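You operate a simulated robot arm through the tools that you are given. There is no shell and no other tool. Be economical: measure what you need, move in short steps, check, and stop when the job is done.

The job below is to be done with a simulated robot arm. You get a single attempt, and the scene is never put back.

TASK
Switch the parts wash off, move the blue banded sleeve to the white tray and drain the tub.
Fine: switch off first; rest the lid on the blue mat, then back on.

The check looks at the end state, three seconds after you hand in, the way a careful person would. Anything else that was tipped, shoved, dropped, spilled or broken makes it a failure. Lids that push on must go on centred and level and be pressed home; caps that screw on are set level and turned clockwise until they are tight.

THE ROBOT
A 7-joint arm with a two-finger parallel gripper, fixed in place. Base frame: the origin is at the foot of the arm, x ahead of it, y to its left, z up; the work surface is at about z = 0. Lengths are in mm, angles in rad, forces in N, time in s.
With the tool pointing down near the work surface it reaches from about 240 to 620 mm from the base axis. Its first joint turns from -1.152 to 1.152 rad. Payload 2.6 kg.
The tool frame sits at the grasp point between the pads (the TCP): z along the fingers, y along the line on which they close. The tips reach 30 mm beyond it. Largest opening 94 mm; finger width 28, thickness 10; the body of the gripper, 50 by 96 mm, starts 55 mm behind the TCP.
Orientation is told as [roll, pitch, yaw] about the base's x, y, z axes, in that order, counted from this pose: with the fingers straight down and closing along the base's y, the tool's x points along the base's -x, its y along +y and its z along -z.

THE INTERFACE
- The arm moves only by the tool servo_tool. Its argument "series" is a list that holds one entry, the list of rows, each a list of 6 numbers: the shift along the base's x, y, z in mm, then the turn, a rotation vector about the base's x, y, z in degrees. In form: [[[tx, ty, tz, rx, ry, rz], ...]]. A call has 1 to 8 rows; each row is the pose to reach, as a shift and turn from the pose commanded when the call began. "gripper" is the finger opening in mm, from 0 to 94, set as the call begins (left out, the last holds). Each row takes 0.2 s and may step no farther than 50 mm and 0.15 rad from the row before; otherwise, or with a gripper value out of range, the whole call is refused. Where a pose cannot be reached the arm comes as near as it can. A force on the tool above 40 N (or 10 N above the force at the start of the call, whichever is more), or a blocked arm, ends the call early, and 0.2 s more pass. Each finger travels about 72 mm/s and halts on what it meets, pressing with about 36 N; the grip force reading is that of the motor and also rises with nothing between the fingers. The clock runs only during rows and for 0.2 s after the last one: add rows that repeat a pose to give the fingers time. It gives the time, the measured TCP pose, the force on the tool (base axes), the opening and the grip force at its end, in the units of the frame above (readings bear some noise), with the torque about the TCP (base axes, N m) and any sound that the robot's microphone picked up.
- Cameras (640 x 400 px; columns grow to the right, rows downward): "scene" is fixed at [37, 430.1, 568.6]; the picture's right is [-0.76, -0.65, 0.00], its down [-0.35, 0.42, -0.84] and it looks along [0.54, -0.64, -0.54] (base axes); focal length 287 px, centre (320, 200). "wrist" rides on the gripper at [76, 14, -102] in the tool frame; the picture's right is [-0.18, 0.98, 0.00], its down [-0.75, -0.14, -0.64] and it looks along [-0.63, -0.12, 0.77] (tool axes); focal length 243 px, centre (320, 200). There is no depth. A picture from a camera that has moved, and an enlarged one, comes with that camera's place and axes in the base frame and with its lens.
- snapshot(camera): a new picture of that camera. It takes no simulated time.
- close_up(camera, box): a new picture of the part [left, top, right, bottom] of that camera's present view, enlarged. It takes no simulated time.
- close_job(): hands the job in; it is judged then, once.

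Go step by step. Nothing tells you positions but the pictures and the camera data: compare them with the known pose of the tool, close in by small moves and look again before you grip or let go. The budget is 120 turns and 64 pictures, counting those below and the enlarged ones. Unless the task says otherwise, let go and move clear before handing in, and close with one line.

The tools are called after ">>>" as name(argument=value, ...) on one line, values as JSON. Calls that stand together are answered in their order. servo_tool: Moves the arm, as the interface text tells. Its arguments: {"type":"object","properties":{"series":{"type":"array","items":{"type":"array","items":{"type":"array","items":{"type":"number"}}}},"gripper":{"type":"number"}},"required":["series"]} The other tools are called the same way: snapshot (camera) takes a picture; close_up (camera, box) takes an enlarged picture of a part of a camera's view; close_job () hands the job in.

At the start:

```text
time: 0.0
tcp_pos: [341.6, 119.1, 411.5]
tcp_rot: [0.0, 0.001, -0.001]
ft_force: [-0.3, 0.3, 1.1]
torque: [0.0, -0.02, -0.01]
finger_gap: 94.0
grasp_force: 0.1
```

scene: 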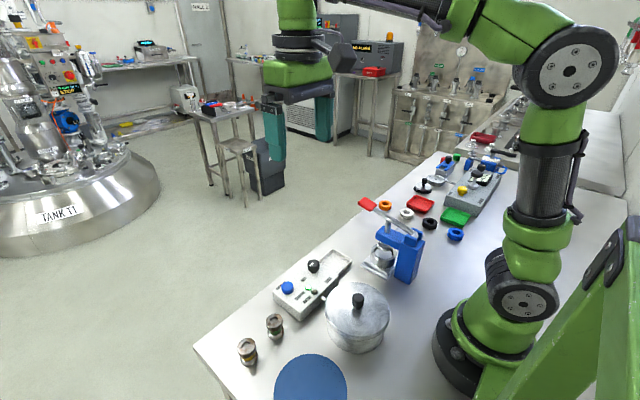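
wrist: 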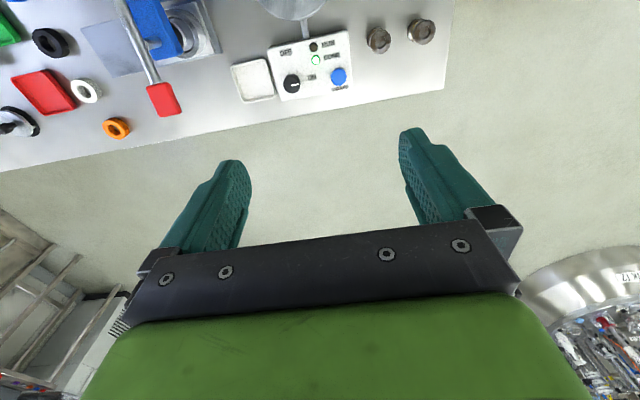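

I see a tub with a lid and knob, a control panel beside it with a black knob and blue button, a white tray, and a round blue mat. I'll look closer at them first.

>>> close_up(camera="scene", box=[220, 230, 420, 400])

>>> close_up(camera="wrist", box=[200, 0, 460, 130])

>>> close_up(camera="scene", box=[340, 140, 520, 290])

```text
2.35 times, centred on (320, 315) of scene
camera zoom: at [37.0, 430.1, 568.6], right [-0.76, -0.65, 0.0], down [-0.35, 0.42, -0.84], along [0.54, -0.64, -0.54], focal length 676 px, centre (320, -71)
```

zoom: 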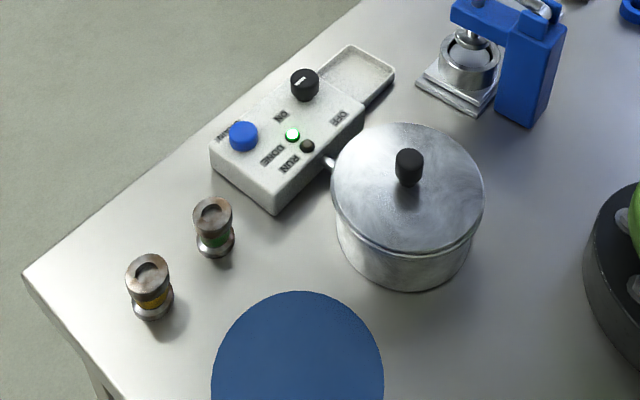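

```text
2.46 times, centred on (330, 65) of wrist
camera zoom: at [265.9, 132.5, 513.6], right [0.18, 0.98, 0.0], down [0.75, -0.14, 0.64], along [0.63, -0.12, -0.77], focal length 597 px, centre (295, 532)
```

zoom: 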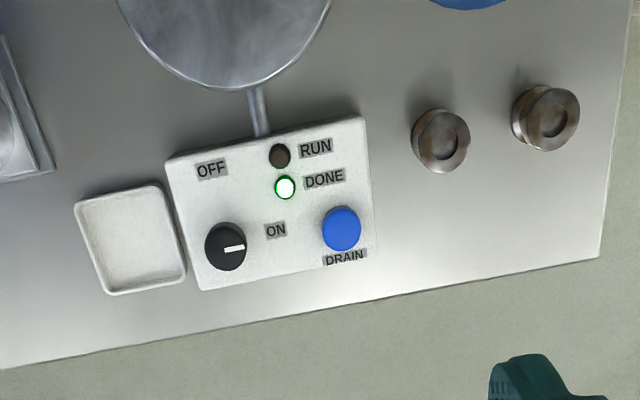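

```text
2.67 times, centred on (430, 215) of scene
camera zoom: at [37.0, 430.1, 568.6], right [-0.76, -0.65, 0.0], down [-0.35, 0.42, -0.84], along [0.54, -0.64, -0.54], focal length 766 px, centre (27, 160)
```

zoom: 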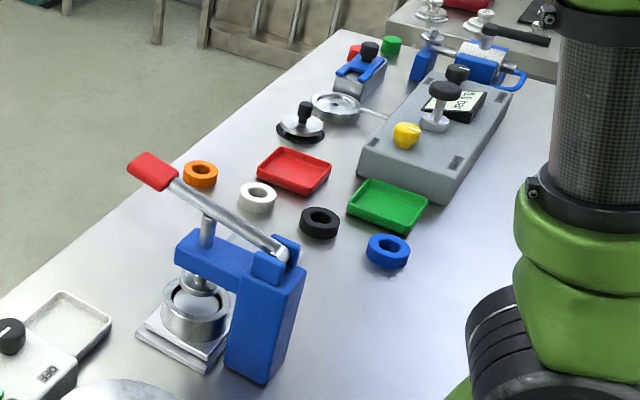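

The green and yellow sleeves stand outside, so the blue one is presumably in the lidded tub. The selector is near (370, 63, 60), the DRAIN button near (376, 144, 50), and the tray near (366, -16). I'll move above the selector for a closer view.

>>> servo_tool(series=[[[5, -11, -45, 0, 0, 0], [10, -22, -90, 0, 0, 0], [16, -34, -135, 0, 0, 0], [22, -45, -180, 0, 0, 0], [28, -56, -225, 0, 0, 0], [28, -56, -250, 0, 0, 0], [28, -56, -250, 0, 0, 0]]], gripper=60)

>>> snapshot(camera="wrist")

>>> snapshot(camera="scene")

```text
time: 1.6
tcp_pos: [369.9, 61.9, 158.7]
tcp_rot: [0.0, -0.001, 0.001]
ft_force: [-1.2, -0.8, -0.3]
torque: [0.0, -0.01, 0.01]
finger_gap: 60.3
grasp_force: 0.1
```

```text
58 pictures are left
camera wrist: at [293.7, 76.0, 262.4], right [0.18, 0.98, 0.0], down [0.75, -0.14, 0.64], along [0.63, -0.12, -0.77], focal length 243 px, centre (320, 200)
```

wrist: 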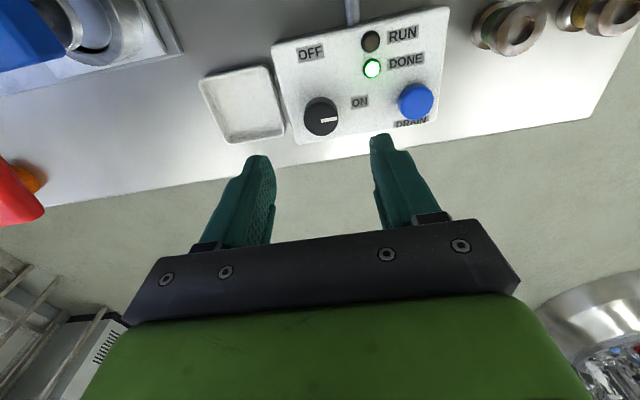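

```text
57 pictures are left
```

scene: 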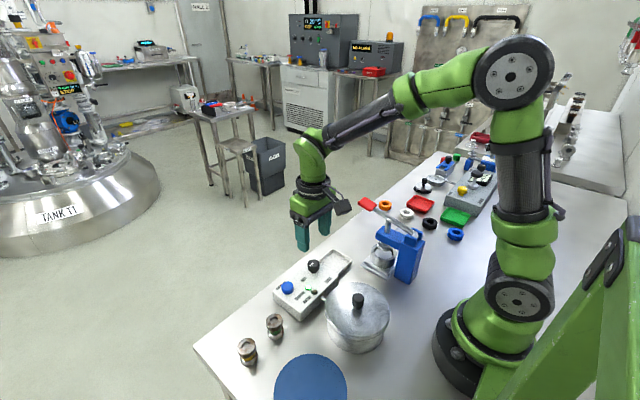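

The selector is at about (371, 61) and its pointer is on ON; OFF is about +90° from there, seen from above. I'll yaw -42° in advance and come down around it.

>>> servo_tool(series=[[[1.5, -0.5, -15, 0, 0, -8.5], [1.5, -0.5, -30, 0, 0, -17], [1.5, -0.5, -45, 0, 0, -25.5], [1.5, -0.5, -60, 0, 0, -34], [1.5, -0.5, -75, 0, 0, -42], [1.5, -0.5, -85, 0, 0, -42], [1.5, -0.5, -85, 0, 0, -42]]])

>>> snapshot(camera="wrist")

>>> close_up(camera="scene", box=[260, 220, 360, 320])

```text
time: 3.2
tcp_pos: [369.9, 62.0, 74.4]
tcp_rot: [0.001, 0.001, -0.733]
ft_force: [-0.9, -0.2, -1.1]
torque: [0.03, 0.01, -0.01]
finger_gap: 60.1
grasp_force: 0.1
```

```text
56 pictures are left
camera wrist: at [324.2, 123.4, 177.9], right [0.8, 0.61, 0.0], down [0.46, -0.61, 0.64], along [0.39, -0.51, -0.77], focal length 243 px, centre (320, 200)
```

wrist: 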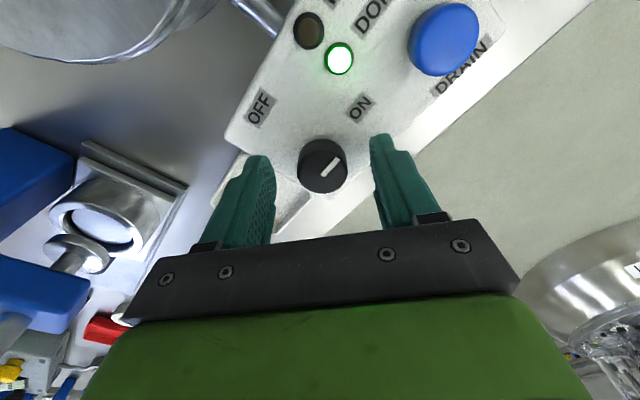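

```text
4.00 times, centred on (310, 270) of scene
camera zoom: at [37.0, 430.1, 568.6], right [-0.76, -0.65, 0.0], down [-0.35, 0.42, -0.84], along [0.54, -0.64, -0.54], focal length 1150 px, centre (360, -80)
```

zoom: 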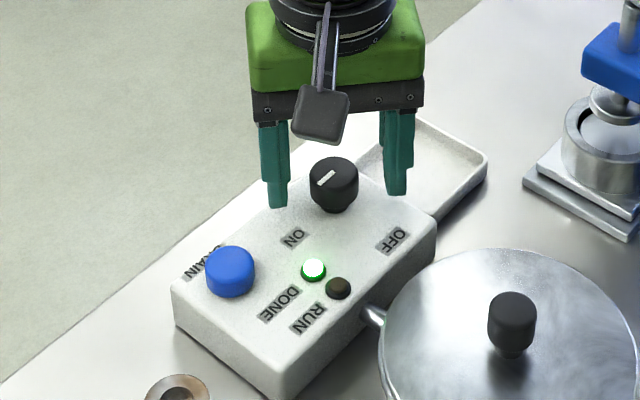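

The fingers straddle the knob well, so I'll close on it.

>>> servo_tool(series=[[[0.5, 0, -3, 0, 0, 0], [0.5, 0, -3, 0, 0, 0], [0.5, 0, -3, 0, 0, 0], [0.5, 0, -3, 0, 0, 0]]], gripper=22)

>>> snapshot(camera="wrist")

```text
time: 4.2
tcp_pos: [370.9, 62.1, 71.7]
tcp_rot: [0.001, 0.001, -0.732]
ft_force: [-0.1, 5.6, 9.9]
torque: [0.06, 0.05, -0.01]
finger_gap: 28.9
grasp_force: 45.0
```

```text
54 pictures are left
camera wrist: at [324.9, 123.9, 175.6], right [0.79, 0.61, 0.0], down [0.46, -0.61, 0.64], along [0.39, -0.51, -0.77], focal length 243 px, centre (320, 200)
```

wrist: 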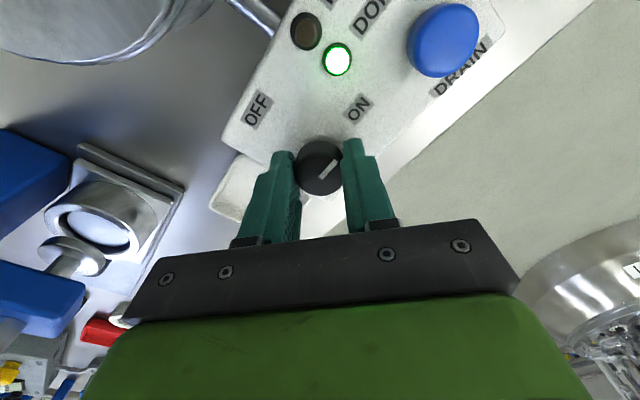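

The knob is gripped. I'll turn it counter-clockwise towards OFF.

>>> servo_tool(series=[[[0, 0, 1, 0, 0, 8], [0, 0, 1, 0, 0, 16], [0, 0, 1, 0, 0, 24], [0, 0, 1, 0, 0, 32], [0, 0, 1, 0, 0, 40], [0, 0, 1, 0, 0, 48], [0, 0, 1, 0, 0, 56]]])

>>> snapshot(camera="wrist")

```text
time: 5.8
tcp_pos: [369.1, 61.8, 74.1]
tcp_rot: [0.0, 0.003, 0.247]
ft_force: [-5.0, 8.0, 6.7]
torque: [0.05, 1.3, 0.0]
finger_gap: 28.8
grasp_force: 45.4
```

```text
53 pictures are left
camera wrist: at [293.9, 56.8, 176.9], right [-0.06, 1.0, 0.0], down [0.77, 0.05, 0.64], along [0.64, 0.04, -0.77], focal length 243 px, centre (320, 200)
```

wrist: 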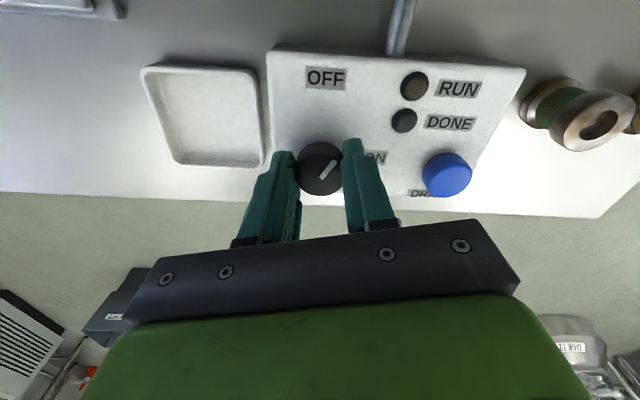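

The DONE lamp has gone out. I'll carry on until the pointer lines up with OFF.

>>> servo_tool(series=[[[0, 0, 0, 0, 0, 8], [0, 0, 0, 0, 0, 16], [0, 0, 0, 0, 0, 24], [0, 0, 0, 0, 0, 32], [0, 0, 0, 0, 0, 32]]])

>>> snapshot(camera="wrist")

```text
time: 7.0
tcp_pos: [369.9, 61.1, 72.5]
tcp_rot: [0.003, 0.002, 0.8]
ft_force: [-21.4, -5.2, 26.1]
torque: [0.19, 0.34, -0.35]
finger_gap: 28.6
grasp_force: 45.1
```

```text
52 pictures are left
camera wrist: at [308.5, 16.0, 176.9], right [-0.58, 0.82, 0.0], down [0.63, 0.44, 0.64], along [0.52, 0.37, -0.77], focal length 243 px, centre (320, 200)
```

wrist: 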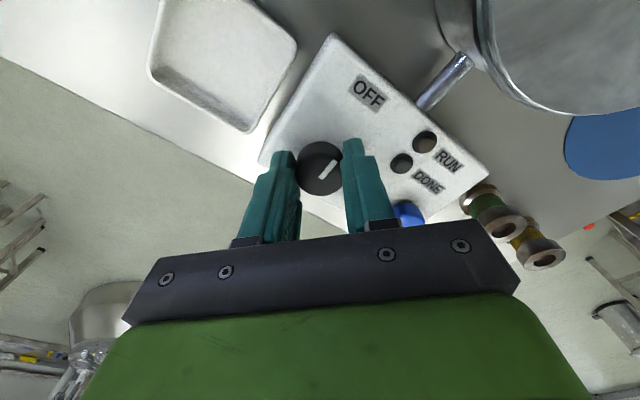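

The pointer is at OFF and a resisting torque has appeared, which looks like the end stop. I'll release and lift.

>>> servo_tool(series=[[[0, 0, 0, 0, 0, 0], [0, 0, 0, 0, 0, 0], [0, 0, 0, 0, 0, 0], [0, 0, 30, 0, 0, 0], [0, 0, 70, 0, 0, 0], [0, 0, 110, 0, 0, 0], [0, 0, 110, 0, 0, 0]]], gripper=60)

>>> snapshot(camera="wrist")

>>> close_up(camera="scene", box=[260, 220, 360, 320])

```text
time: 8.6
tcp_pos: [369.8, 62.3, 184.4]
tcp_rot: [0.0, 0.002, 0.802]
ft_force: [0.3, 0.4, 0.7]
torque: [0.0, 0.02, 0.0]
finger_gap: 60.0
grasp_force: 0.0
```

```text
51 pictures are left
camera wrist: at [308.2, 17.7, 286.6], right [-0.58, 0.82, 0.0], down [0.63, 0.44, 0.64], along [0.52, 0.37, -0.77], focal length 243 px, centre (320, 200)
```

wrist: 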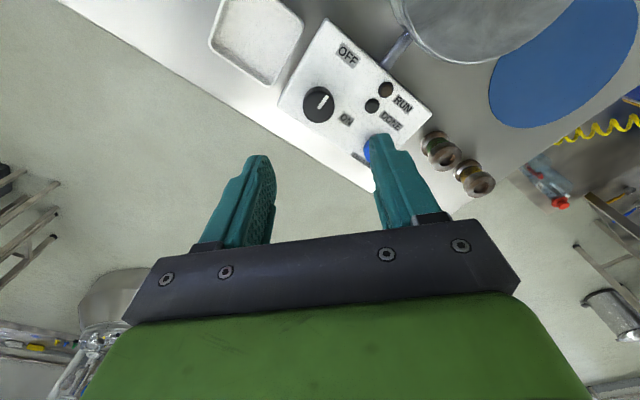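

```text
4.00 times, centred on (310, 270) of scene
camera zoom: at [37.0, 430.1, 568.6], right [-0.76, -0.65, 0.0], down [-0.35, 0.42, -0.84], along [0.54, -0.64, -0.54], focal length 1150 px, centre (360, -80)
```

zoom: 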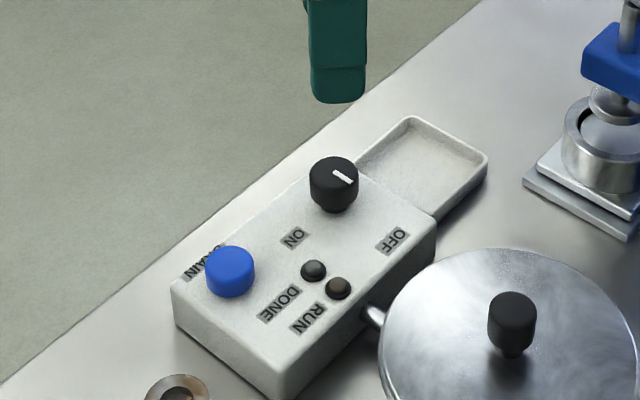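

The selector now sits at OFF, parallel to the panel's short axis, and both lamps are dark. Next I'll go to the lid knob, estimated near (209, 119, ~120), staying high for a look.

>>> servo_tool(series=[[[0, 0, 45, 0, 0, 0], [-10, 4, 80, 0, 0, -4], [-45, 16, 80, 0, 0, -8], [-85, 32, 80, 0, 0, -12], [-130, 48, 80, 0, 0, -16], [-130, 48, 80, 0, 0, -16]]])

>>> snapshot(camera="wrist")

```text
time: 10.0
tcp_pos: [241.5, 108.1, 263.3]
tcp_rot: [0.001, 0.0, 0.522]
ft_force: [0.6, -0.9, -0.3]
torque: [0.01, 0.02, 0.0]
finger_gap: 59.8
grasp_force: 0.0
```

```text
49 pictures are left
camera wrist: at [167.6, 82.2, 365.9], right [-0.33, 0.94, 0.0], down [0.72, 0.25, 0.64], along [0.61, 0.21, -0.77], focal length 243 px, centre (320, 200)
```

wrist: 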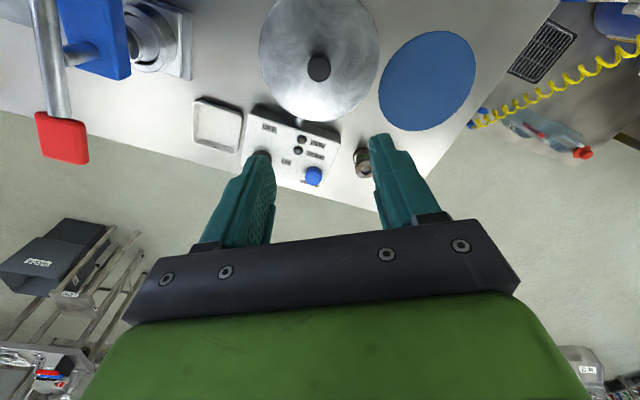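

Triangulating both views puts the lid-knob top at about (220, 98, 90) and the mat centre near (206, 250). I'll move over the knob and look again.

>>> servo_tool(series=[[[-10, -5, -40, 0, 0, 0], [-21, -9.5, -80, 0, 0, 0], [-21, -9.5, -113, 0, 0, 0], [-21, -9.5, -113, 0, 0, 0]]])

>>> snapshot(camera="wrist")

>>> close_up(camera="scene", box=[290, 220, 450, 360])

```text
time: 11.0
tcp_pos: [220.5, 98.8, 149.7]
tcp_rot: [0.0, 0.001, 0.523]
ft_force: [-0.8, 0.4, -0.4]
torque: [-0.02, -0.03, 0.02]
finger_gap: 60.0
grasp_force: 0.0
```

```text
48 pictures are left
camera wrist: at [147.7, 73.0, 252.2], right [-0.33, 0.94, 0.0], down [0.72, 0.25, 0.64], along [0.61, 0.21, -0.77], focal length 243 px, centre (320, 200)
```

wrist: 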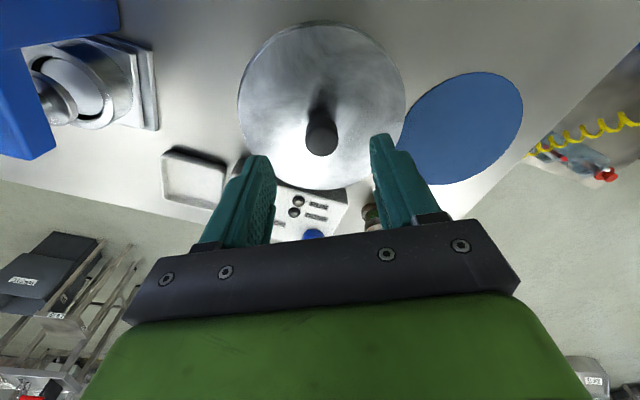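

```text
2.86 times, centred on (370, 290) of scene
camera zoom: at [37.0, 430.1, 568.6], right [-0.76, -0.65, 0.0], down [-0.35, 0.42, -0.84], along [0.54, -0.64, -0.54], focal length 821 px, centre (177, -57)
```

zoom: 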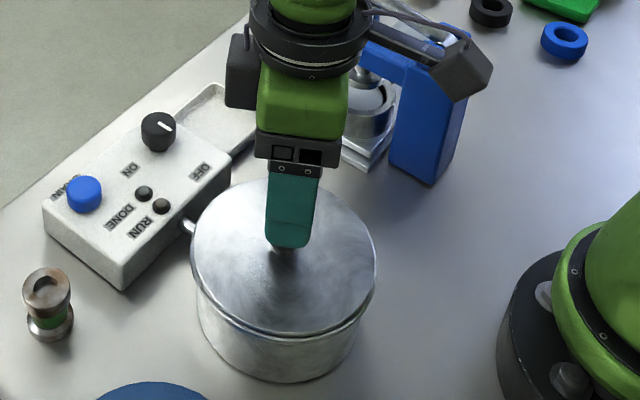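

The knob is centred between the fingers sideways. I'll come down around it.

>>> servo_tool(series=[[[0, 0, -20, 0, 0, 0], [0, 0, -38, 0, 0, 0], [0, 0, -38, 0, 0, 0]]], gripper=50)

>>> snapshot(camera="wrist")

>>> close_up(camera="scene", box=[310, 250, 410, 350])

```text
time: 11.8
tcp_pos: [218.6, 100.8, 110.6]
tcp_rot: [0.0, 0.001, 0.523]
ft_force: [0.1, 0.4, -0.7]
torque: [0.01, 0.0, 0.01]
finger_gap: 50.0
grasp_force: 0.1
```

```text
46 pictures are left
camera wrist: at [147.2, 73.9, 214.7], right [-0.33, 0.94, 0.0], down [0.72, 0.25, 0.64], along [0.61, 0.21, -0.77], focal length 243 px, centre (320, 200)
```

wrist: 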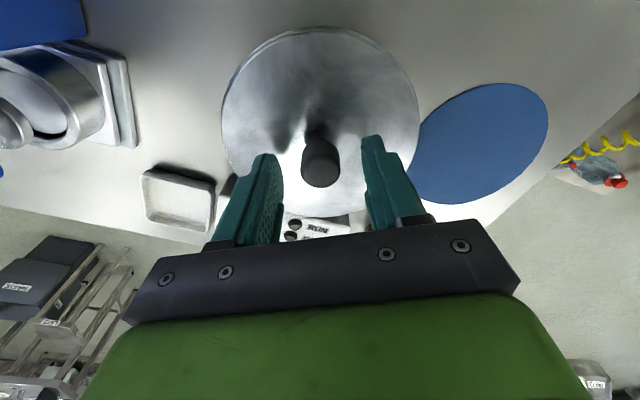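

```text
4.00 times, centred on (360, 300) of scene
camera zoom: at [37.0, 430.1, 568.6], right [-0.76, -0.65, 0.0], down [-0.35, 0.42, -0.84], along [0.54, -0.64, -0.54], focal length 1150 px, centre (160, -200)
```

zoom: 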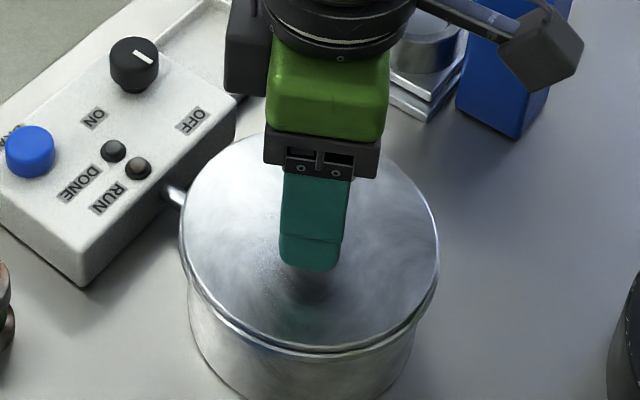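

The fingers straddle the knob just above the lid. I'll lower a little more and close.

>>> servo_tool(series=[[[0, 0, -5, 0, 0, 0], [0, 0, -7, 0, 0, 0], [0, 0, -7, 0, 0, 0], [0, 0, -7, 0, 0, 0], [0, 0, -7, 0, 0, 0]]], gripper=15)

>>> snapshot(camera="wrist")

```text
time: 12.5
tcp_pos: [219.5, 101.1, 106.0]
tcp_rot: [-0.001, -0.003, 0.52]
ft_force: [-2.0, -1.8, 1.9]
torque: [-0.01, -0.04, 0.03]
finger_gap: 22.7
grasp_force: 36.6
stopped in row 3: the force on the tool passed its limit at 44 N (the readings are from after the stop); the commanded pose is now the measured one
```

```text
44 pictures are left
camera wrist: at [147.6, 74.5, 209.5], right [-0.33, 0.94, 0.0], down [0.72, 0.25, 0.64], along [0.61, 0.21, -0.77], focal length 243 px, centre (320, 200)
```

wrist: 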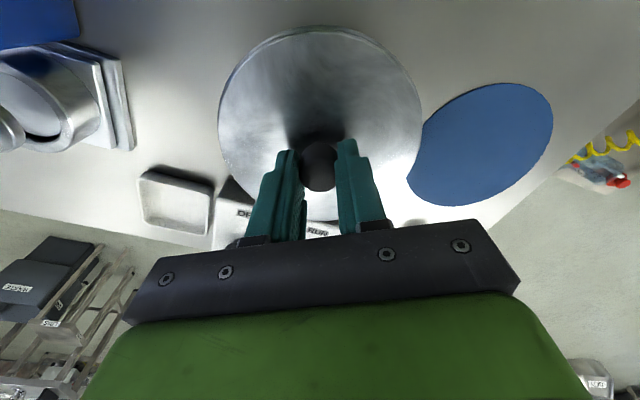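

The knob is gripped at 22.7 mm, so I'll lift straight up gently.

>>> servo_tool(series=[[[0, 0, 3, 0, 0, 0], [0, 0, 8, 0, 0, 0], [0, 0, 15, 0, 0, 0], [0, 0, 25, 0, 0, 0], [0, 0, 40, 0, 0, 0], [0, 0, 60, 0, 0, 0], [0, 0, 60, 0, 0, 0]]])

>>> snapshot(camera="scene")

```text
time: 14.1
tcp_pos: [219.3, 100.3, 166.8]
tcp_rot: [0.001, -0.001, 0.521]
ft_force: [0.6, 0.4, -0.2]
torque: [-0.02, 0.0, -0.01]
finger_gap: 15.1
grasp_force: 0.0
heard: snap
```

```text
43 pictures are left
```

scene: 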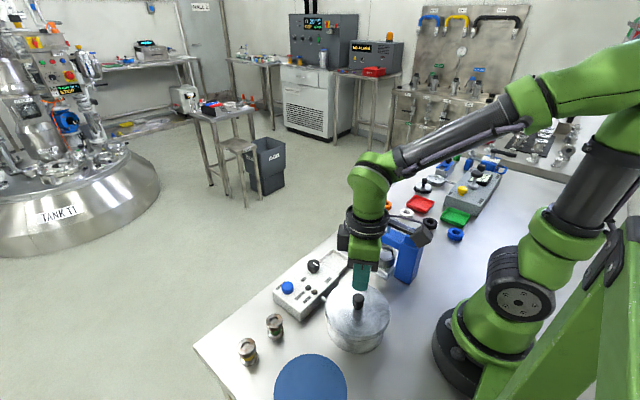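

There was a snap and the grip slipped off the knob. I'll check how the lid is sitting.

>>> close_up(camera="scene", box=[310, 270, 410, 360])

>>> snapshot(camera="wrist")

```text
4.44 times, centred on (360, 315) of scene
camera zoom: at [37.0, 430.1, 568.6], right [-0.76, -0.65, 0.0], down [-0.35, 0.42, -0.84], along [0.54, -0.64, -0.54], focal length 1277 px, centre (142, -311)
```

zoom: 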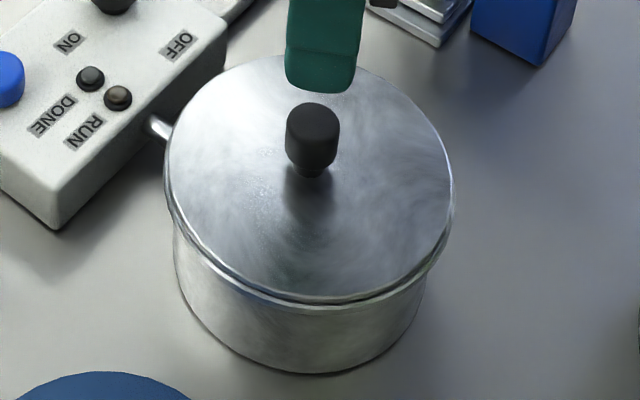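

```text
41 pictures are left
camera wrist: at [147.3, 74.3, 269.7], right [-0.33, 0.94, 0.0], down [0.72, 0.25, 0.64], along [0.61, 0.21, -0.77], focal length 243 px, centre (320, 200)
```

wrist: 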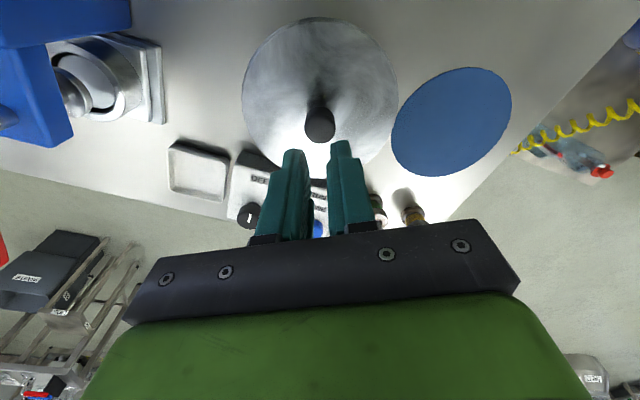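

The lid is still on and probably loosened. I'll grip again, slightly nearer its axis, let the grip settle fully and lift slower.

>>> servo_tool(series=[[[0, 0, 0, 0, 0, 0], [-1, -1, -5, 0, 0, 0], [-2, -1, -30, 0, 0, 0], [-2, -1, -50, 0, 0, 0], [-2, -1, -58, 0, 0, 0], [-2, -1, -61, 0, 0, 0], [-2, -1, -61, 0, 0, 0]]], gripper=50)

>>> servo_tool(series=[[[0, 0, 0, 0, 0, 0], [0, 0, 0, 0, 0, 0], [0, 0, 0, 0, 0, 0], [0, 0, 0, 0, 0, 0], [0, 0, 0, 0, 0, 0]]], gripper=10)

```text
time: 15.7
tcp_pos: [218.3, 100.2, 105.1]
tcp_rot: [-0.002, -0.003, 0.52]
ft_force: [0.1, -0.2, 1.0]
torque: [-0.01, 0.03, 0.02]
finger_gap: 50.3
grasp_force: 0.1
```

```text
time: 16.9
tcp_pos: [219.0, 98.8, 106.5]
tcp_rot: [0.0, -0.002, 0.521]
ft_force: [-0.3, 0.0, 0.5]
torque: [0.0, -0.05, 0.0]
finger_gap: 22.9
grasp_force: 35.8
```

The grip has settled, so I'll lift slowly.

>>> servo_tool(series=[[[0, 0, 1, 0, 0, 0], [0, 0, 2, 0, 0, 0], [0, 0, 4, 0, 0, 0], [0, 0, 6, 0, 0, 0], [0, 0, 9, 0, 0, 0], [0, 0, 12, 0, 0, 0]]])

>>> close_up(camera="scene", box=[310, 270, 410, 360])

```text
time: 18.3
tcp_pos: [219.4, 98.5, 116.1]
tcp_rot: [0.0, -0.002, 0.52]
ft_force: [-0.6, -1.1, -1.5]
torque: [0.03, 0.02, 0.02]
finger_gap: 23.1
grasp_force: 36.4
```

```text
4.44 times, centred on (360, 315) of scene
camera zoom: at [37.0, 430.1, 568.6], right [-0.76, -0.65, 0.0], down [-0.35, 0.42, -0.84], along [0.54, -0.64, -0.54], focal length 1277 px, centre (142, -311)
```

zoom: 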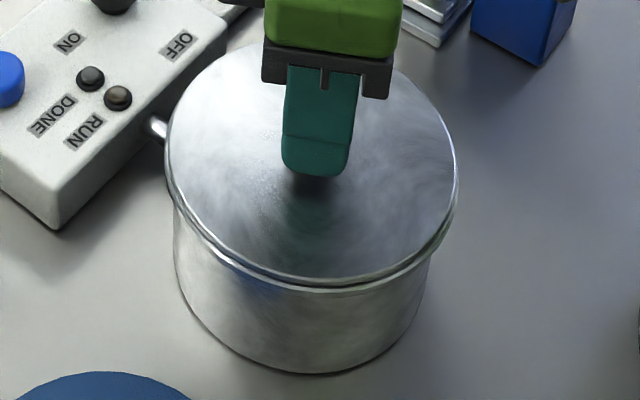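

The lid is off and hanging level. I'll raise it and carry it over the mat, centred near (203, 250).

>>> servo_tool(series=[[[0, 0, 30, 0, 0, 0], [0, 0, 55, 0, 0, 0], [-4, 35, 55, 0, 0, 0], [-8, 75, 55, 0, 0, 0], [-12, 113, 55, 0, 0, 0], [-15, 151, 55, 0, 0, 0], [-15, 151, 55, 0, 0, 0]]])

>>> snapshot(camera="scene")

>>> snapshot(camera="wrist")

```text
time: 19.9
tcp_pos: [203.8, 251.2, 171.3]
tcp_rot: [-0.001, -0.002, 0.521]
ft_force: [-0.2, -0.4, -2.1]
torque: [-0.03, -0.03, 0.02]
finger_gap: 23.2
grasp_force: 36.0
```

```text
39 pictures are left
```

scene: 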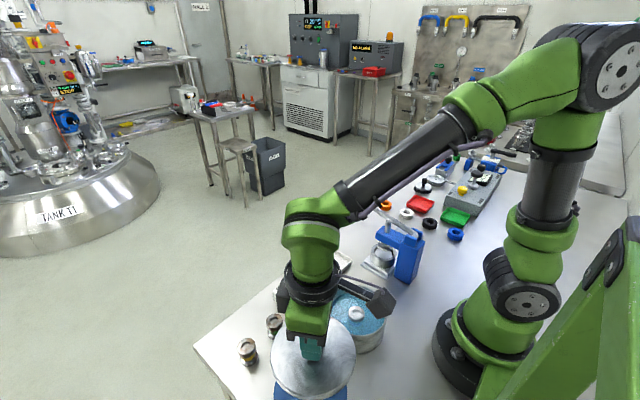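

```text
38 pictures are left
camera wrist: at [131.2, 224.8, 274.7], right [-0.33, 0.94, 0.0], down [0.72, 0.25, 0.64], along [0.61, 0.21, -0.77], focal length 243 px, centre (320, 200)
```

wrist: 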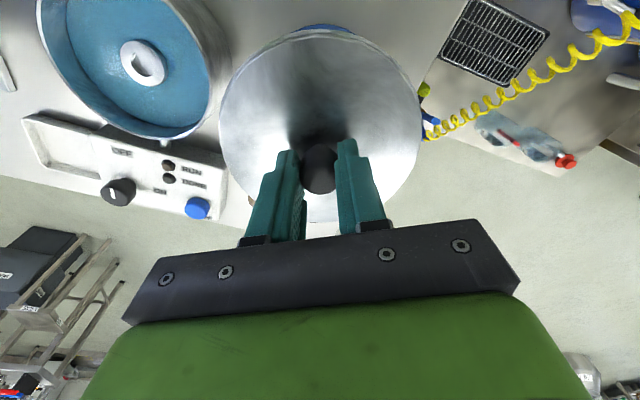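

The lid centre coincides with the TCP, and the mat centre comes out at about (204, 249). I'll lower, coarse first and then gently.

>>> servo_tool(series=[[[0, -1, -30, 0, 0, 0], [0, -1, -60, 0, 0, 0], [0, -1, -85, 0, 0, 0], [0, -1, -98, 0, 0, 0], [0, -1, -104, 0, 0, 0], [0, -1, -104, 0, 0, 0]]])

>>> close_up(camera="scene", box=[240, 280, 400, 400])

>>> snapshot(camera="wrist")

```text
time: 21.3
tcp_pos: [203.1, 249.1, 68.2]
tcp_rot: [0.0, -0.001, 0.52]
ft_force: [-0.5, 0.4, -1.2]
torque: [0.01, -0.03, -0.04]
finger_gap: 23.0
grasp_force: 36.1
```

```text
3.33 times, centred on (320, 340) of scene
camera zoom: at [37.0, 430.1, 568.6], right [-0.76, -0.65, 0.0], down [-0.35, 0.42, -0.84], along [0.54, -0.64, -0.54], focal length 958 px, centre (320, -267)
```

zoom: 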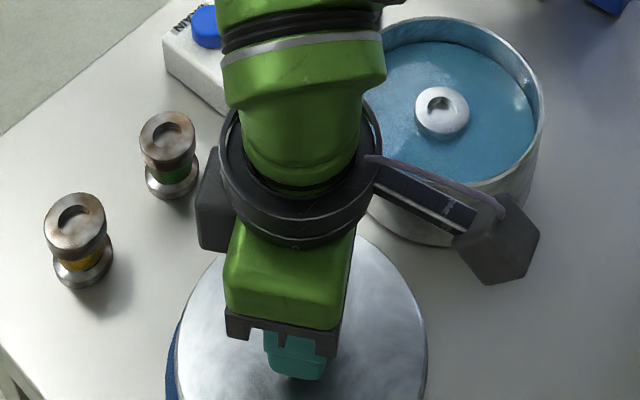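

```text
36 pictures are left
camera wrist: at [131.0, 223.5, 170.8], right [-0.33, 0.94, 0.0], down [0.72, 0.25, 0.64], along [0.61, 0.21, -0.77], focal length 243 px, centre (320, 200)
```

wrist: 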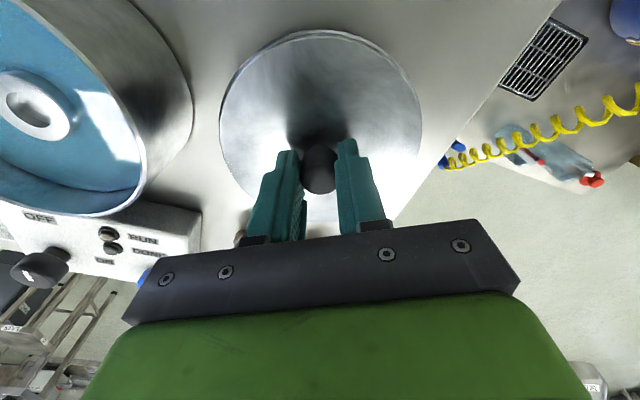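

The scene view suggests the mat centre is about 6 mm further along +x/+y, so I'll shift and lower gently until contact.

>>> servo_tool(series=[[[5, 4, -3, 0, 0, 0], [5, 4, -6, 0, 0, 0], [5, 4, -9, 0, 0, 0], [5, 4, -12, 0, 0, 0], [5, 4, -14, 0, 0, 0], [5, 4, -16, 0, 0, 0], [5, 4, -18, 0, 0, 0]]])

>>> close_up(camera="scene", box=[240, 280, 400, 400])

```text
time: 22.9
tcp_pos: [208.0, 254.0, 50.4]
tcp_rot: [0.0, 0.0, 0.519]
ft_force: [-0.1, 0.2, -1.5]
torque: [-0.02, 0.0, -0.02]
finger_gap: 22.9
grasp_force: 35.9
```

```text
3.33 times, centred on (320, 340) of scene
camera zoom: at [37.0, 430.1, 568.6], right [-0.76, -0.65, 0.0], down [-0.35, 0.42, -0.84], along [0.54, -0.64, -0.54], focal length 958 px, centre (320, -267)
```

zoom: 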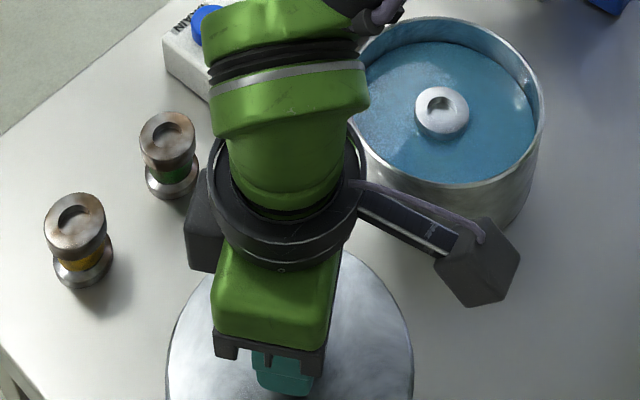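

Now the lid matches the mat's outline, with no contact yet. I'll continue down.

>>> servo_tool(series=[[[0, 0, -2, 0, 0, 0], [0, 0, -4, 0, 0, 0], [0, 0, -6, 0, 0, 0], [0, 0, -8, 0, 0, 0], [0, 0, -10, 0, 0, 0], [0, 0, -12, 0, 0, 0]]])

```text
time: 23.3
tcp_pos: [207.5, 253.5, 50.0]
tcp_rot: [0.001, -0.001, 0.516]
ft_force: [-1.5, -2.1, 3.1]
torque: [0.08, -0.12, 0.0]
finger_gap: 23.2
grasp_force: 36.5
stopped in row 2: the force on the tool passed its limit at 45 N (the readings are from after the stop); the commanded pose is now the measured one
```

The lid touched the mat with the TCP at about 49. I'll release slowly and rise.

>>> servo_tool(series=[[[0, 0, 0, 0, 0, 0], [0, 0, 0, 0, 0, 0], [0, 0, 0, 0, 0, 0], [0, 0, 20, 0, 0, 0], [0, 0, 60, 0, 0, 0], [0, 0, 110, 0, 0, 0], [0, 0, 150, 0, 0, 0]]], gripper=50)

>>> snapshot(camera="wrist")

>>> close_up(camera="scene", box=[240, 250, 440, 400])

```text
time: 24.9
tcp_pos: [208.2, 251.5, 200.8]
tcp_rot: [0.0, -0.001, 0.518]
ft_force: [-0.6, -0.1, -0.9]
torque: [-0.02, 0.02, -0.03]
finger_gap: 49.9
grasp_force: 0.0
```

```text
34 pictures are left
camera wrist: at [136.0, 226.9, 303.3], right [-0.33, 0.95, 0.0], down [0.72, 0.25, 0.64], along [0.61, 0.21, -0.77], focal length 243 px, centre (320, 200)
```

wrist: 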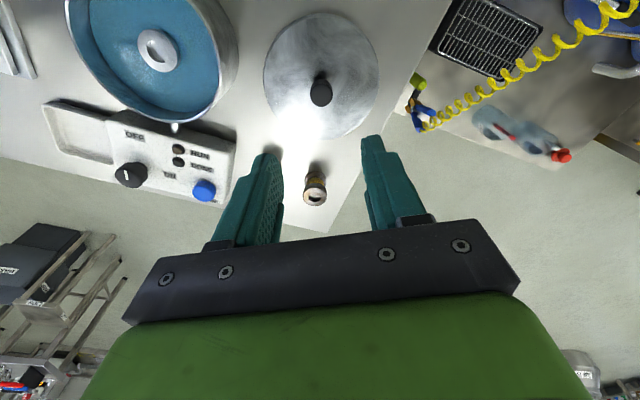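

```text
2.67 times, centred on (340, 325) of scene
camera zoom: at [37.0, 430.1, 568.6], right [-0.76, -0.65, 0.0], down [-0.35, 0.42, -0.84], along [0.54, -0.64, -0.54], focal length 766 px, centre (267, -133)
```

zoom: 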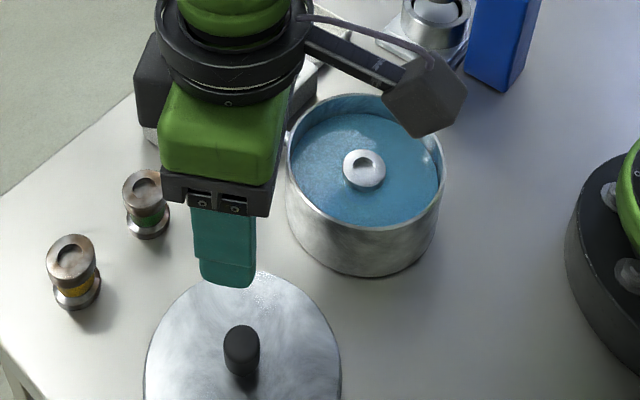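

The lid rests squarely on the mat. In the tub a clean sleeve stands in blue liquid near (222, 96). I'll go above it for a look.

>>> servo_tool(series=[[[3, -38, 0, 0, 0, 0], [6, -76, 0, 0, 0, 0], [10, -114, -10, 0, 0, 0], [14, -155, -40, 0, 0, 0], [14, -155, -60, 0, 0, 0], [14, -155, -60, 0, 0, 0]]], gripper=70)

>>> snapshot(camera="wrist")

>>> close_up(camera="scene", box=[310, 270, 410, 360])

```text
refused: row 4 steps farther than a row can; nothing moved
```

```text
32 pictures are left
camera wrist: at [136.0, 226.9, 303.3], right [-0.33, 0.95, 0.0], down [0.72, 0.25, 0.64], along [0.61, 0.21, -0.77], focal length 243 px, centre (320, 200)
```

wrist: 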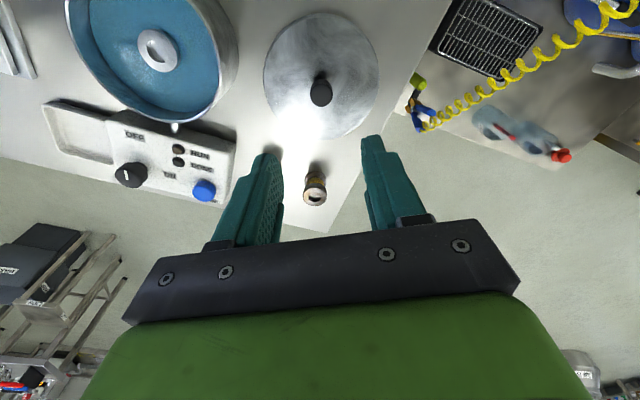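

```text
4.44 times, centred on (360, 315) of scene
camera zoom: at [37.0, 430.1, 568.6], right [-0.76, -0.65, 0.0], down [-0.35, 0.42, -0.84], along [0.54, -0.64, -0.54], focal length 1277 px, centre (142, -311)
```

zoom: 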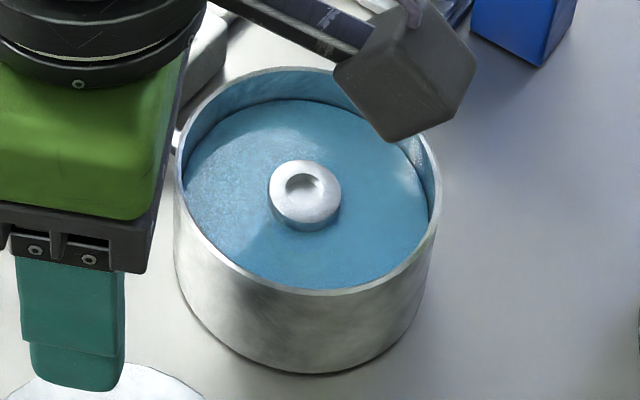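

One step was too long, so I'll redo the move with shorter rows.

>>> servo_tool(series=[[[3, -38, 0, 0, 0, 0], [6, -76, 0, 0, 0, 0], [10, -114, -10, 0, 0, 0], [14, -145, -40, 0, 0, 0], [14, -155, -60, 0, 0, 0], [14, -155, -60, 0, 0, 0]]], gripper=70)

>>> snapshot(camera="wrist")

```text
time: 26.3
tcp_pos: [222.5, 98.6, 140.0]
tcp_rot: [-0.001, -0.002, 0.517]
ft_force: [-0.4, -0.3, 0.7]
torque: [0.01, -0.01, 0.05]
finger_gap: 70.0
grasp_force: 0.1
```

```text
30 pictures are left
camera wrist: at [149.1, 73.0, 242.8], right [-0.33, 0.95, 0.0], down [0.72, 0.25, 0.64], along [0.61, 0.21, -0.77], focal length 243 px, centre (320, 200)
```

wrist: 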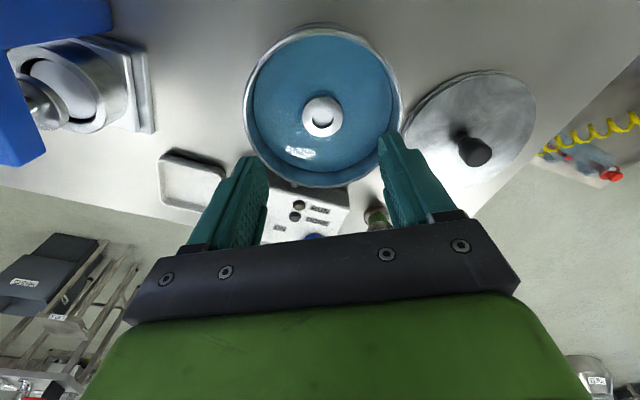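

The sleeve is centred between the fingers at about (222, 99). I'll come down around it.

>>> servo_tool(series=[[[0, 0, -30, 0, 0, 0], [0, 0, -60, 0, 0, 0], [0, 0, -80, 0, 0, 0], [0, 0, -88, 0, 0, 0], [0, 0, -94, 0, 0, 0], [0, 0, -94, 0, 0, 0]]], gripper=58)

>>> snapshot(camera="wrist")

```text
time: 27.7
tcp_pos: [221.8, 98.7, 44.4]
tcp_rot: [0.0, -0.001, 0.516]
ft_force: [0.4, 0.4, 0.2]
torque: [0.01, -0.01, -0.02]
finger_gap: 58.0
grasp_force: 0.0
```

```text
29 pictures are left
camera wrist: at [149.4, 73.3, 148.6], right [-0.33, 0.95, 0.0], down [0.72, 0.25, 0.64], along [0.61, 0.21, -0.77], focal length 243 px, centre (320, 200)
```

wrist: 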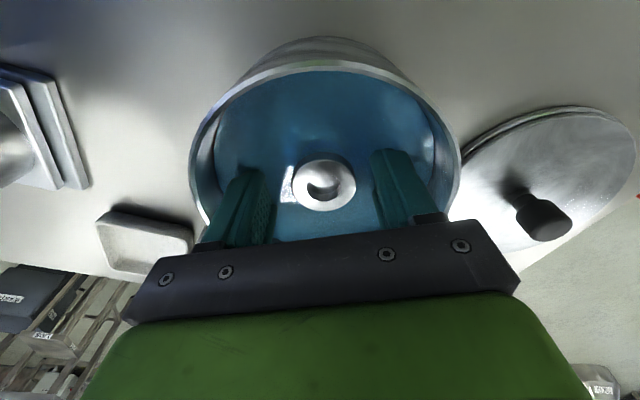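

It's well placed, so I'll close.

>>> servo_tool(series=[[[-1, 0, 0, 0, 0, 0], [-1, 0, 0, 0, 0, 0], [-1, 0, 0, 0, 0, 0], [-1, 0, 0, 0, 0, 0], [-1, 0, 0, 0, 0, 0]]], gripper=24)

>>> servo_tool(series=[[[0, 0, 5, 0, 0, 0], [0, 0, 12, 0, 0, 0], [0, 0, 25, 0, 0, 0], [0, 0, 45, 0, 0, 0], [0, 0, 70, 0, 0, 0], [0, 0, 95, 0, 0, 0], [0, 0, 95, 0, 0, 0]]])

>>> close_up(camera="scene", box=[310, 230, 430, 360])

>>> snapshot(camera="wrist")

```text
time: 28.9
tcp_pos: [222.1, 98.1, 44.9]
tcp_rot: [0.0, -0.001, 0.517]
ft_force: [-0.4, -0.9, 0.4]
torque: [0.01, -0.01, 0.0]
finger_gap: 33.3
grasp_force: 36.3
```

```text
time: 30.5
tcp_pos: [221.9, 98.6, 142.0]
tcp_rot: [0.0, -0.001, 0.519]
ft_force: [-0.6, 0.0, -0.7]
torque: [-0.02, 0.0, 0.0]
finger_gap: 32.9
grasp_force: 35.6
```

```text
3.08 times, centred on (370, 295) of scene
camera zoom: at [37.0, 430.1, 568.6], right [-0.76, -0.65, 0.0], down [-0.35, 0.42, -0.84], along [0.54, -0.64, -0.54], focal length 884 px, centre (166, -92)
```

zoom: 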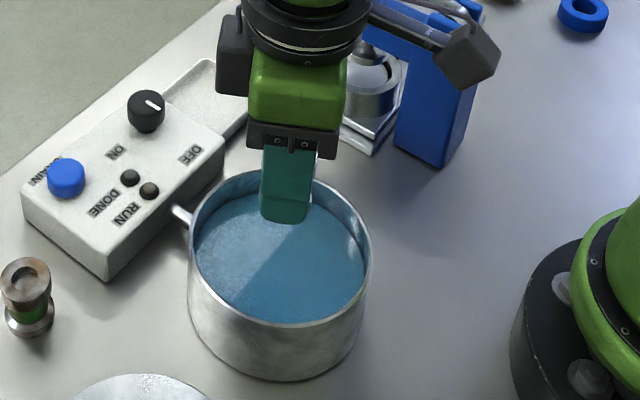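

```text
27 pictures are left
camera wrist: at [148.8, 73.2, 244.0], right [-0.33, 0.95, 0.0], down [0.72, 0.25, 0.64], along [0.61, 0.21, -0.77], focal length 243 px, centre (320, 200)
```

wrist: 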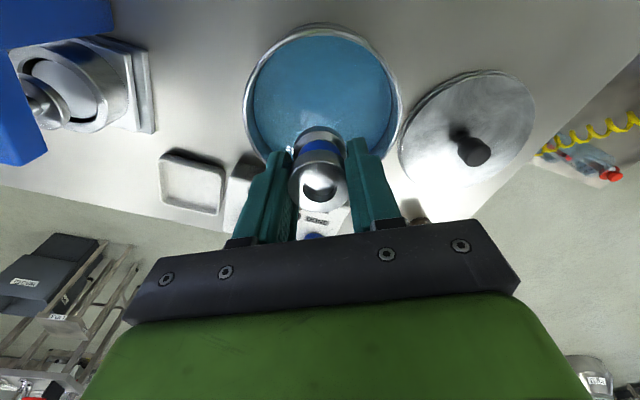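

The sleeve with the blue band is held upright. The tray centre is near (364, -17), close to the panel, so I'll turn to yaw -90° to close along x and keep the camera away from the press lever. I'll rise and travel there.

>>> servo_tool(series=[[[0, 0, 25, 0, 0, -8], [0, 0, 50, 0, 0, -16], [10, -8, 60, 0, 0, -24], [20, -16, 60, 0, 0, -32], [40, -32, 60, 0, 0, -40], [60, -48, 60, 0, 0, -48], [80, -64, 60, 0, 0, -56], [80, -64, 60, 0, 0, -64]]])

>>> servo_tool(series=[[[20, -16, 0, 0, 0, -8], [40, -32, 0, 0, 0, -16], [55, -45, 0, 0, 0, -24], [62, -51, 0, 0, 0, -32], [62, -51, 0, 0, 0, -40], [62, -51, 0, 0, 0, -48], [62, -51, 0, 0, 0, -56], [62, -51, 0, 0, 0, -56]]])

>>> snapshot(camera="wrist")

>>> snapshot(camera="scene")

```text
time: 32.3
tcp_pos: [301.6, 33.6, 200.7]
tcp_rot: [0.0, -0.003, -0.603]
ft_force: [1.5, -0.7, -2.4]
torque: [0.01, 0.02, -0.01]
finger_gap: 32.9
grasp_force: 36.1
```

```text
time: 34.1
tcp_pos: [362.9, -18.1, 201.5]
tcp_rot: [0.0, -0.001, -1.581]
ft_force: [-0.4, 0.1, -1.5]
torque: [0.01, -0.02, 0.04]
finger_gap: 33.0
grasp_force: 36.1
```

```text
26 pictures are left
camera wrist: at [379.3, 59.3, 303.6], right [0.98, -0.19, 0.0], down [-0.15, -0.75, 0.64], along [-0.12, -0.63, -0.77], focal length 243 px, centre (320, 200)
```

wrist: 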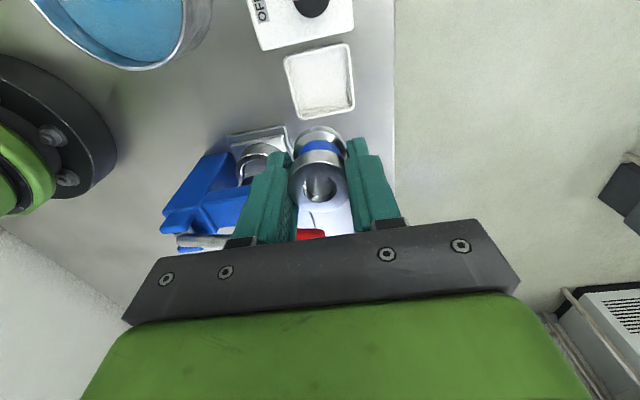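

```text
25 pictures are left
```

scene: 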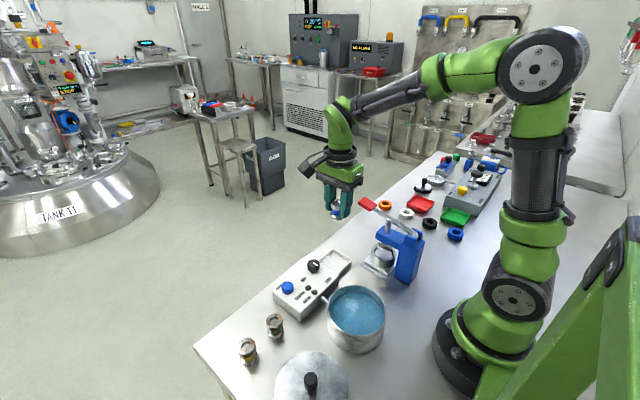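

The tray centre measures about (367, -16) with 67 mm sides, and the fingers clear the panel. I'll descend.

>>> servo_tool(series=[[[2, 1, -35, 0, 0, 0], [4, 2, -70, 0, 0, 0], [4, 2, -105, 0, 0, 0], [4, 2, -135, 0, 0, 0], [4, 2, -145, 0, 0, 0], [4, 2, -145, 0, 0, 0]]])

>>> snapshot(camera="wrist")

>>> close_up(camera="scene", box=[280, 190, 420, 310])

```text
time: 35.5
tcp_pos: [368.2, -14.9, 55.0]
tcp_rot: [-0.003, -0.001, -1.579]
ft_force: [-0.7, 0.4, -1.4]
torque: [0.04, -0.01, 0.02]
finger_gap: 33.3
grasp_force: 35.9
```

```text
24 pictures are left
camera wrist: at [383.0, 61.4, 158.6], right [0.98, -0.19, 0.0], down [-0.15, -0.75, 0.64], along [-0.12, -0.63, -0.77], focal length 243 px, centre (320, 200)
```

wrist: 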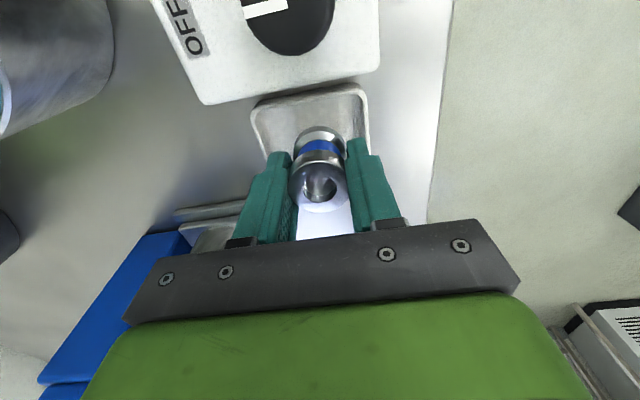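

```text
3.33 times, centred on (350, 250) of scene
camera zoom: at [37.0, 430.1, 568.6], right [-0.76, -0.65, 0.0], down [-0.35, 0.42, -0.84], along [0.54, -0.64, -0.54], focal length 958 px, centre (220, 33)
```

zoom: 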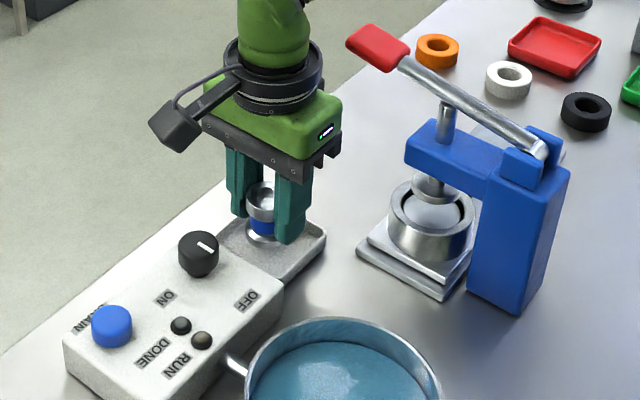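

The sleeve is over the tray. I'll lower it to contact in small steps.

>>> servo_tool(series=[[[0, 0, -3, 0, 0, 0], [0, 0, -5, 0, 0, 0], [0, 0, -7, 0, 0, 0], [0, 0, -9, 0, 0, 0], [0, 0, -11, 0, 0, 0], [0, 0, -13, 0, 0, 0]]])

```text
time: 36.9
tcp_pos: [368.3, -15.6, 42.9]
tcp_rot: [0.001, 0.001, -1.578]
ft_force: [-8.8, 1.0, 24.1]
torque: [0.0, 0.34, -0.04]
finger_gap: 33.0
grasp_force: 36.3
```

The sleeve is on the tray floor (24 N up). I'll ease up 1 mm, release and look before rising.

>>> servo_tool(series=[[[0, 0, 1, 0, 0, 0], [0, 0, 1, 0, 0, 0], [0, 0, 1, 0, 0, 0], [0, 0, 1, 0, 0, 0]]], gripper=48)

>>> servo_tool(series=[[[0, 0, 15, 0, 0, 0], [0, 0, 40, 0, 0, 0], [0, 0, 80, 0, 0, 0], [0, 0, 120, 0, 0, 0], [0, 0, 120, 0, 0, 0]]])

>>> snapshot(camera="wrist")

```text
time: 37.9
tcp_pos: [366.1, -15.0, 43.2]
tcp_rot: [-0.006, -0.003, -1.578]
ft_force: [-11.1, -0.9, -11.0]
torque: [-0.19, 0.65, 0.1]
finger_gap: 41.4
grasp_force: 0.1
```

```text
time: 39.1
tcp_pos: [367.8, -15.4, 163.0]
tcp_rot: [0.0, 0.0, -1.576]
ft_force: [-0.3, 0.8, -0.5]
torque: [0.01, -0.04, 0.0]
finger_gap: 48.1
grasp_force: 0.1
```

```text
22 pictures are left
camera wrist: at [382.6, 60.9, 267.0], right [0.98, -0.19, 0.0], down [-0.15, -0.75, 0.64], along [-0.12, -0.63, -0.77], focal length 243 px, centre (320, 200)
```

wrist: 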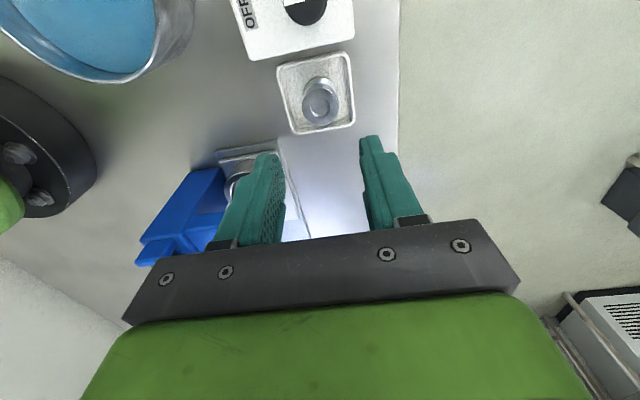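

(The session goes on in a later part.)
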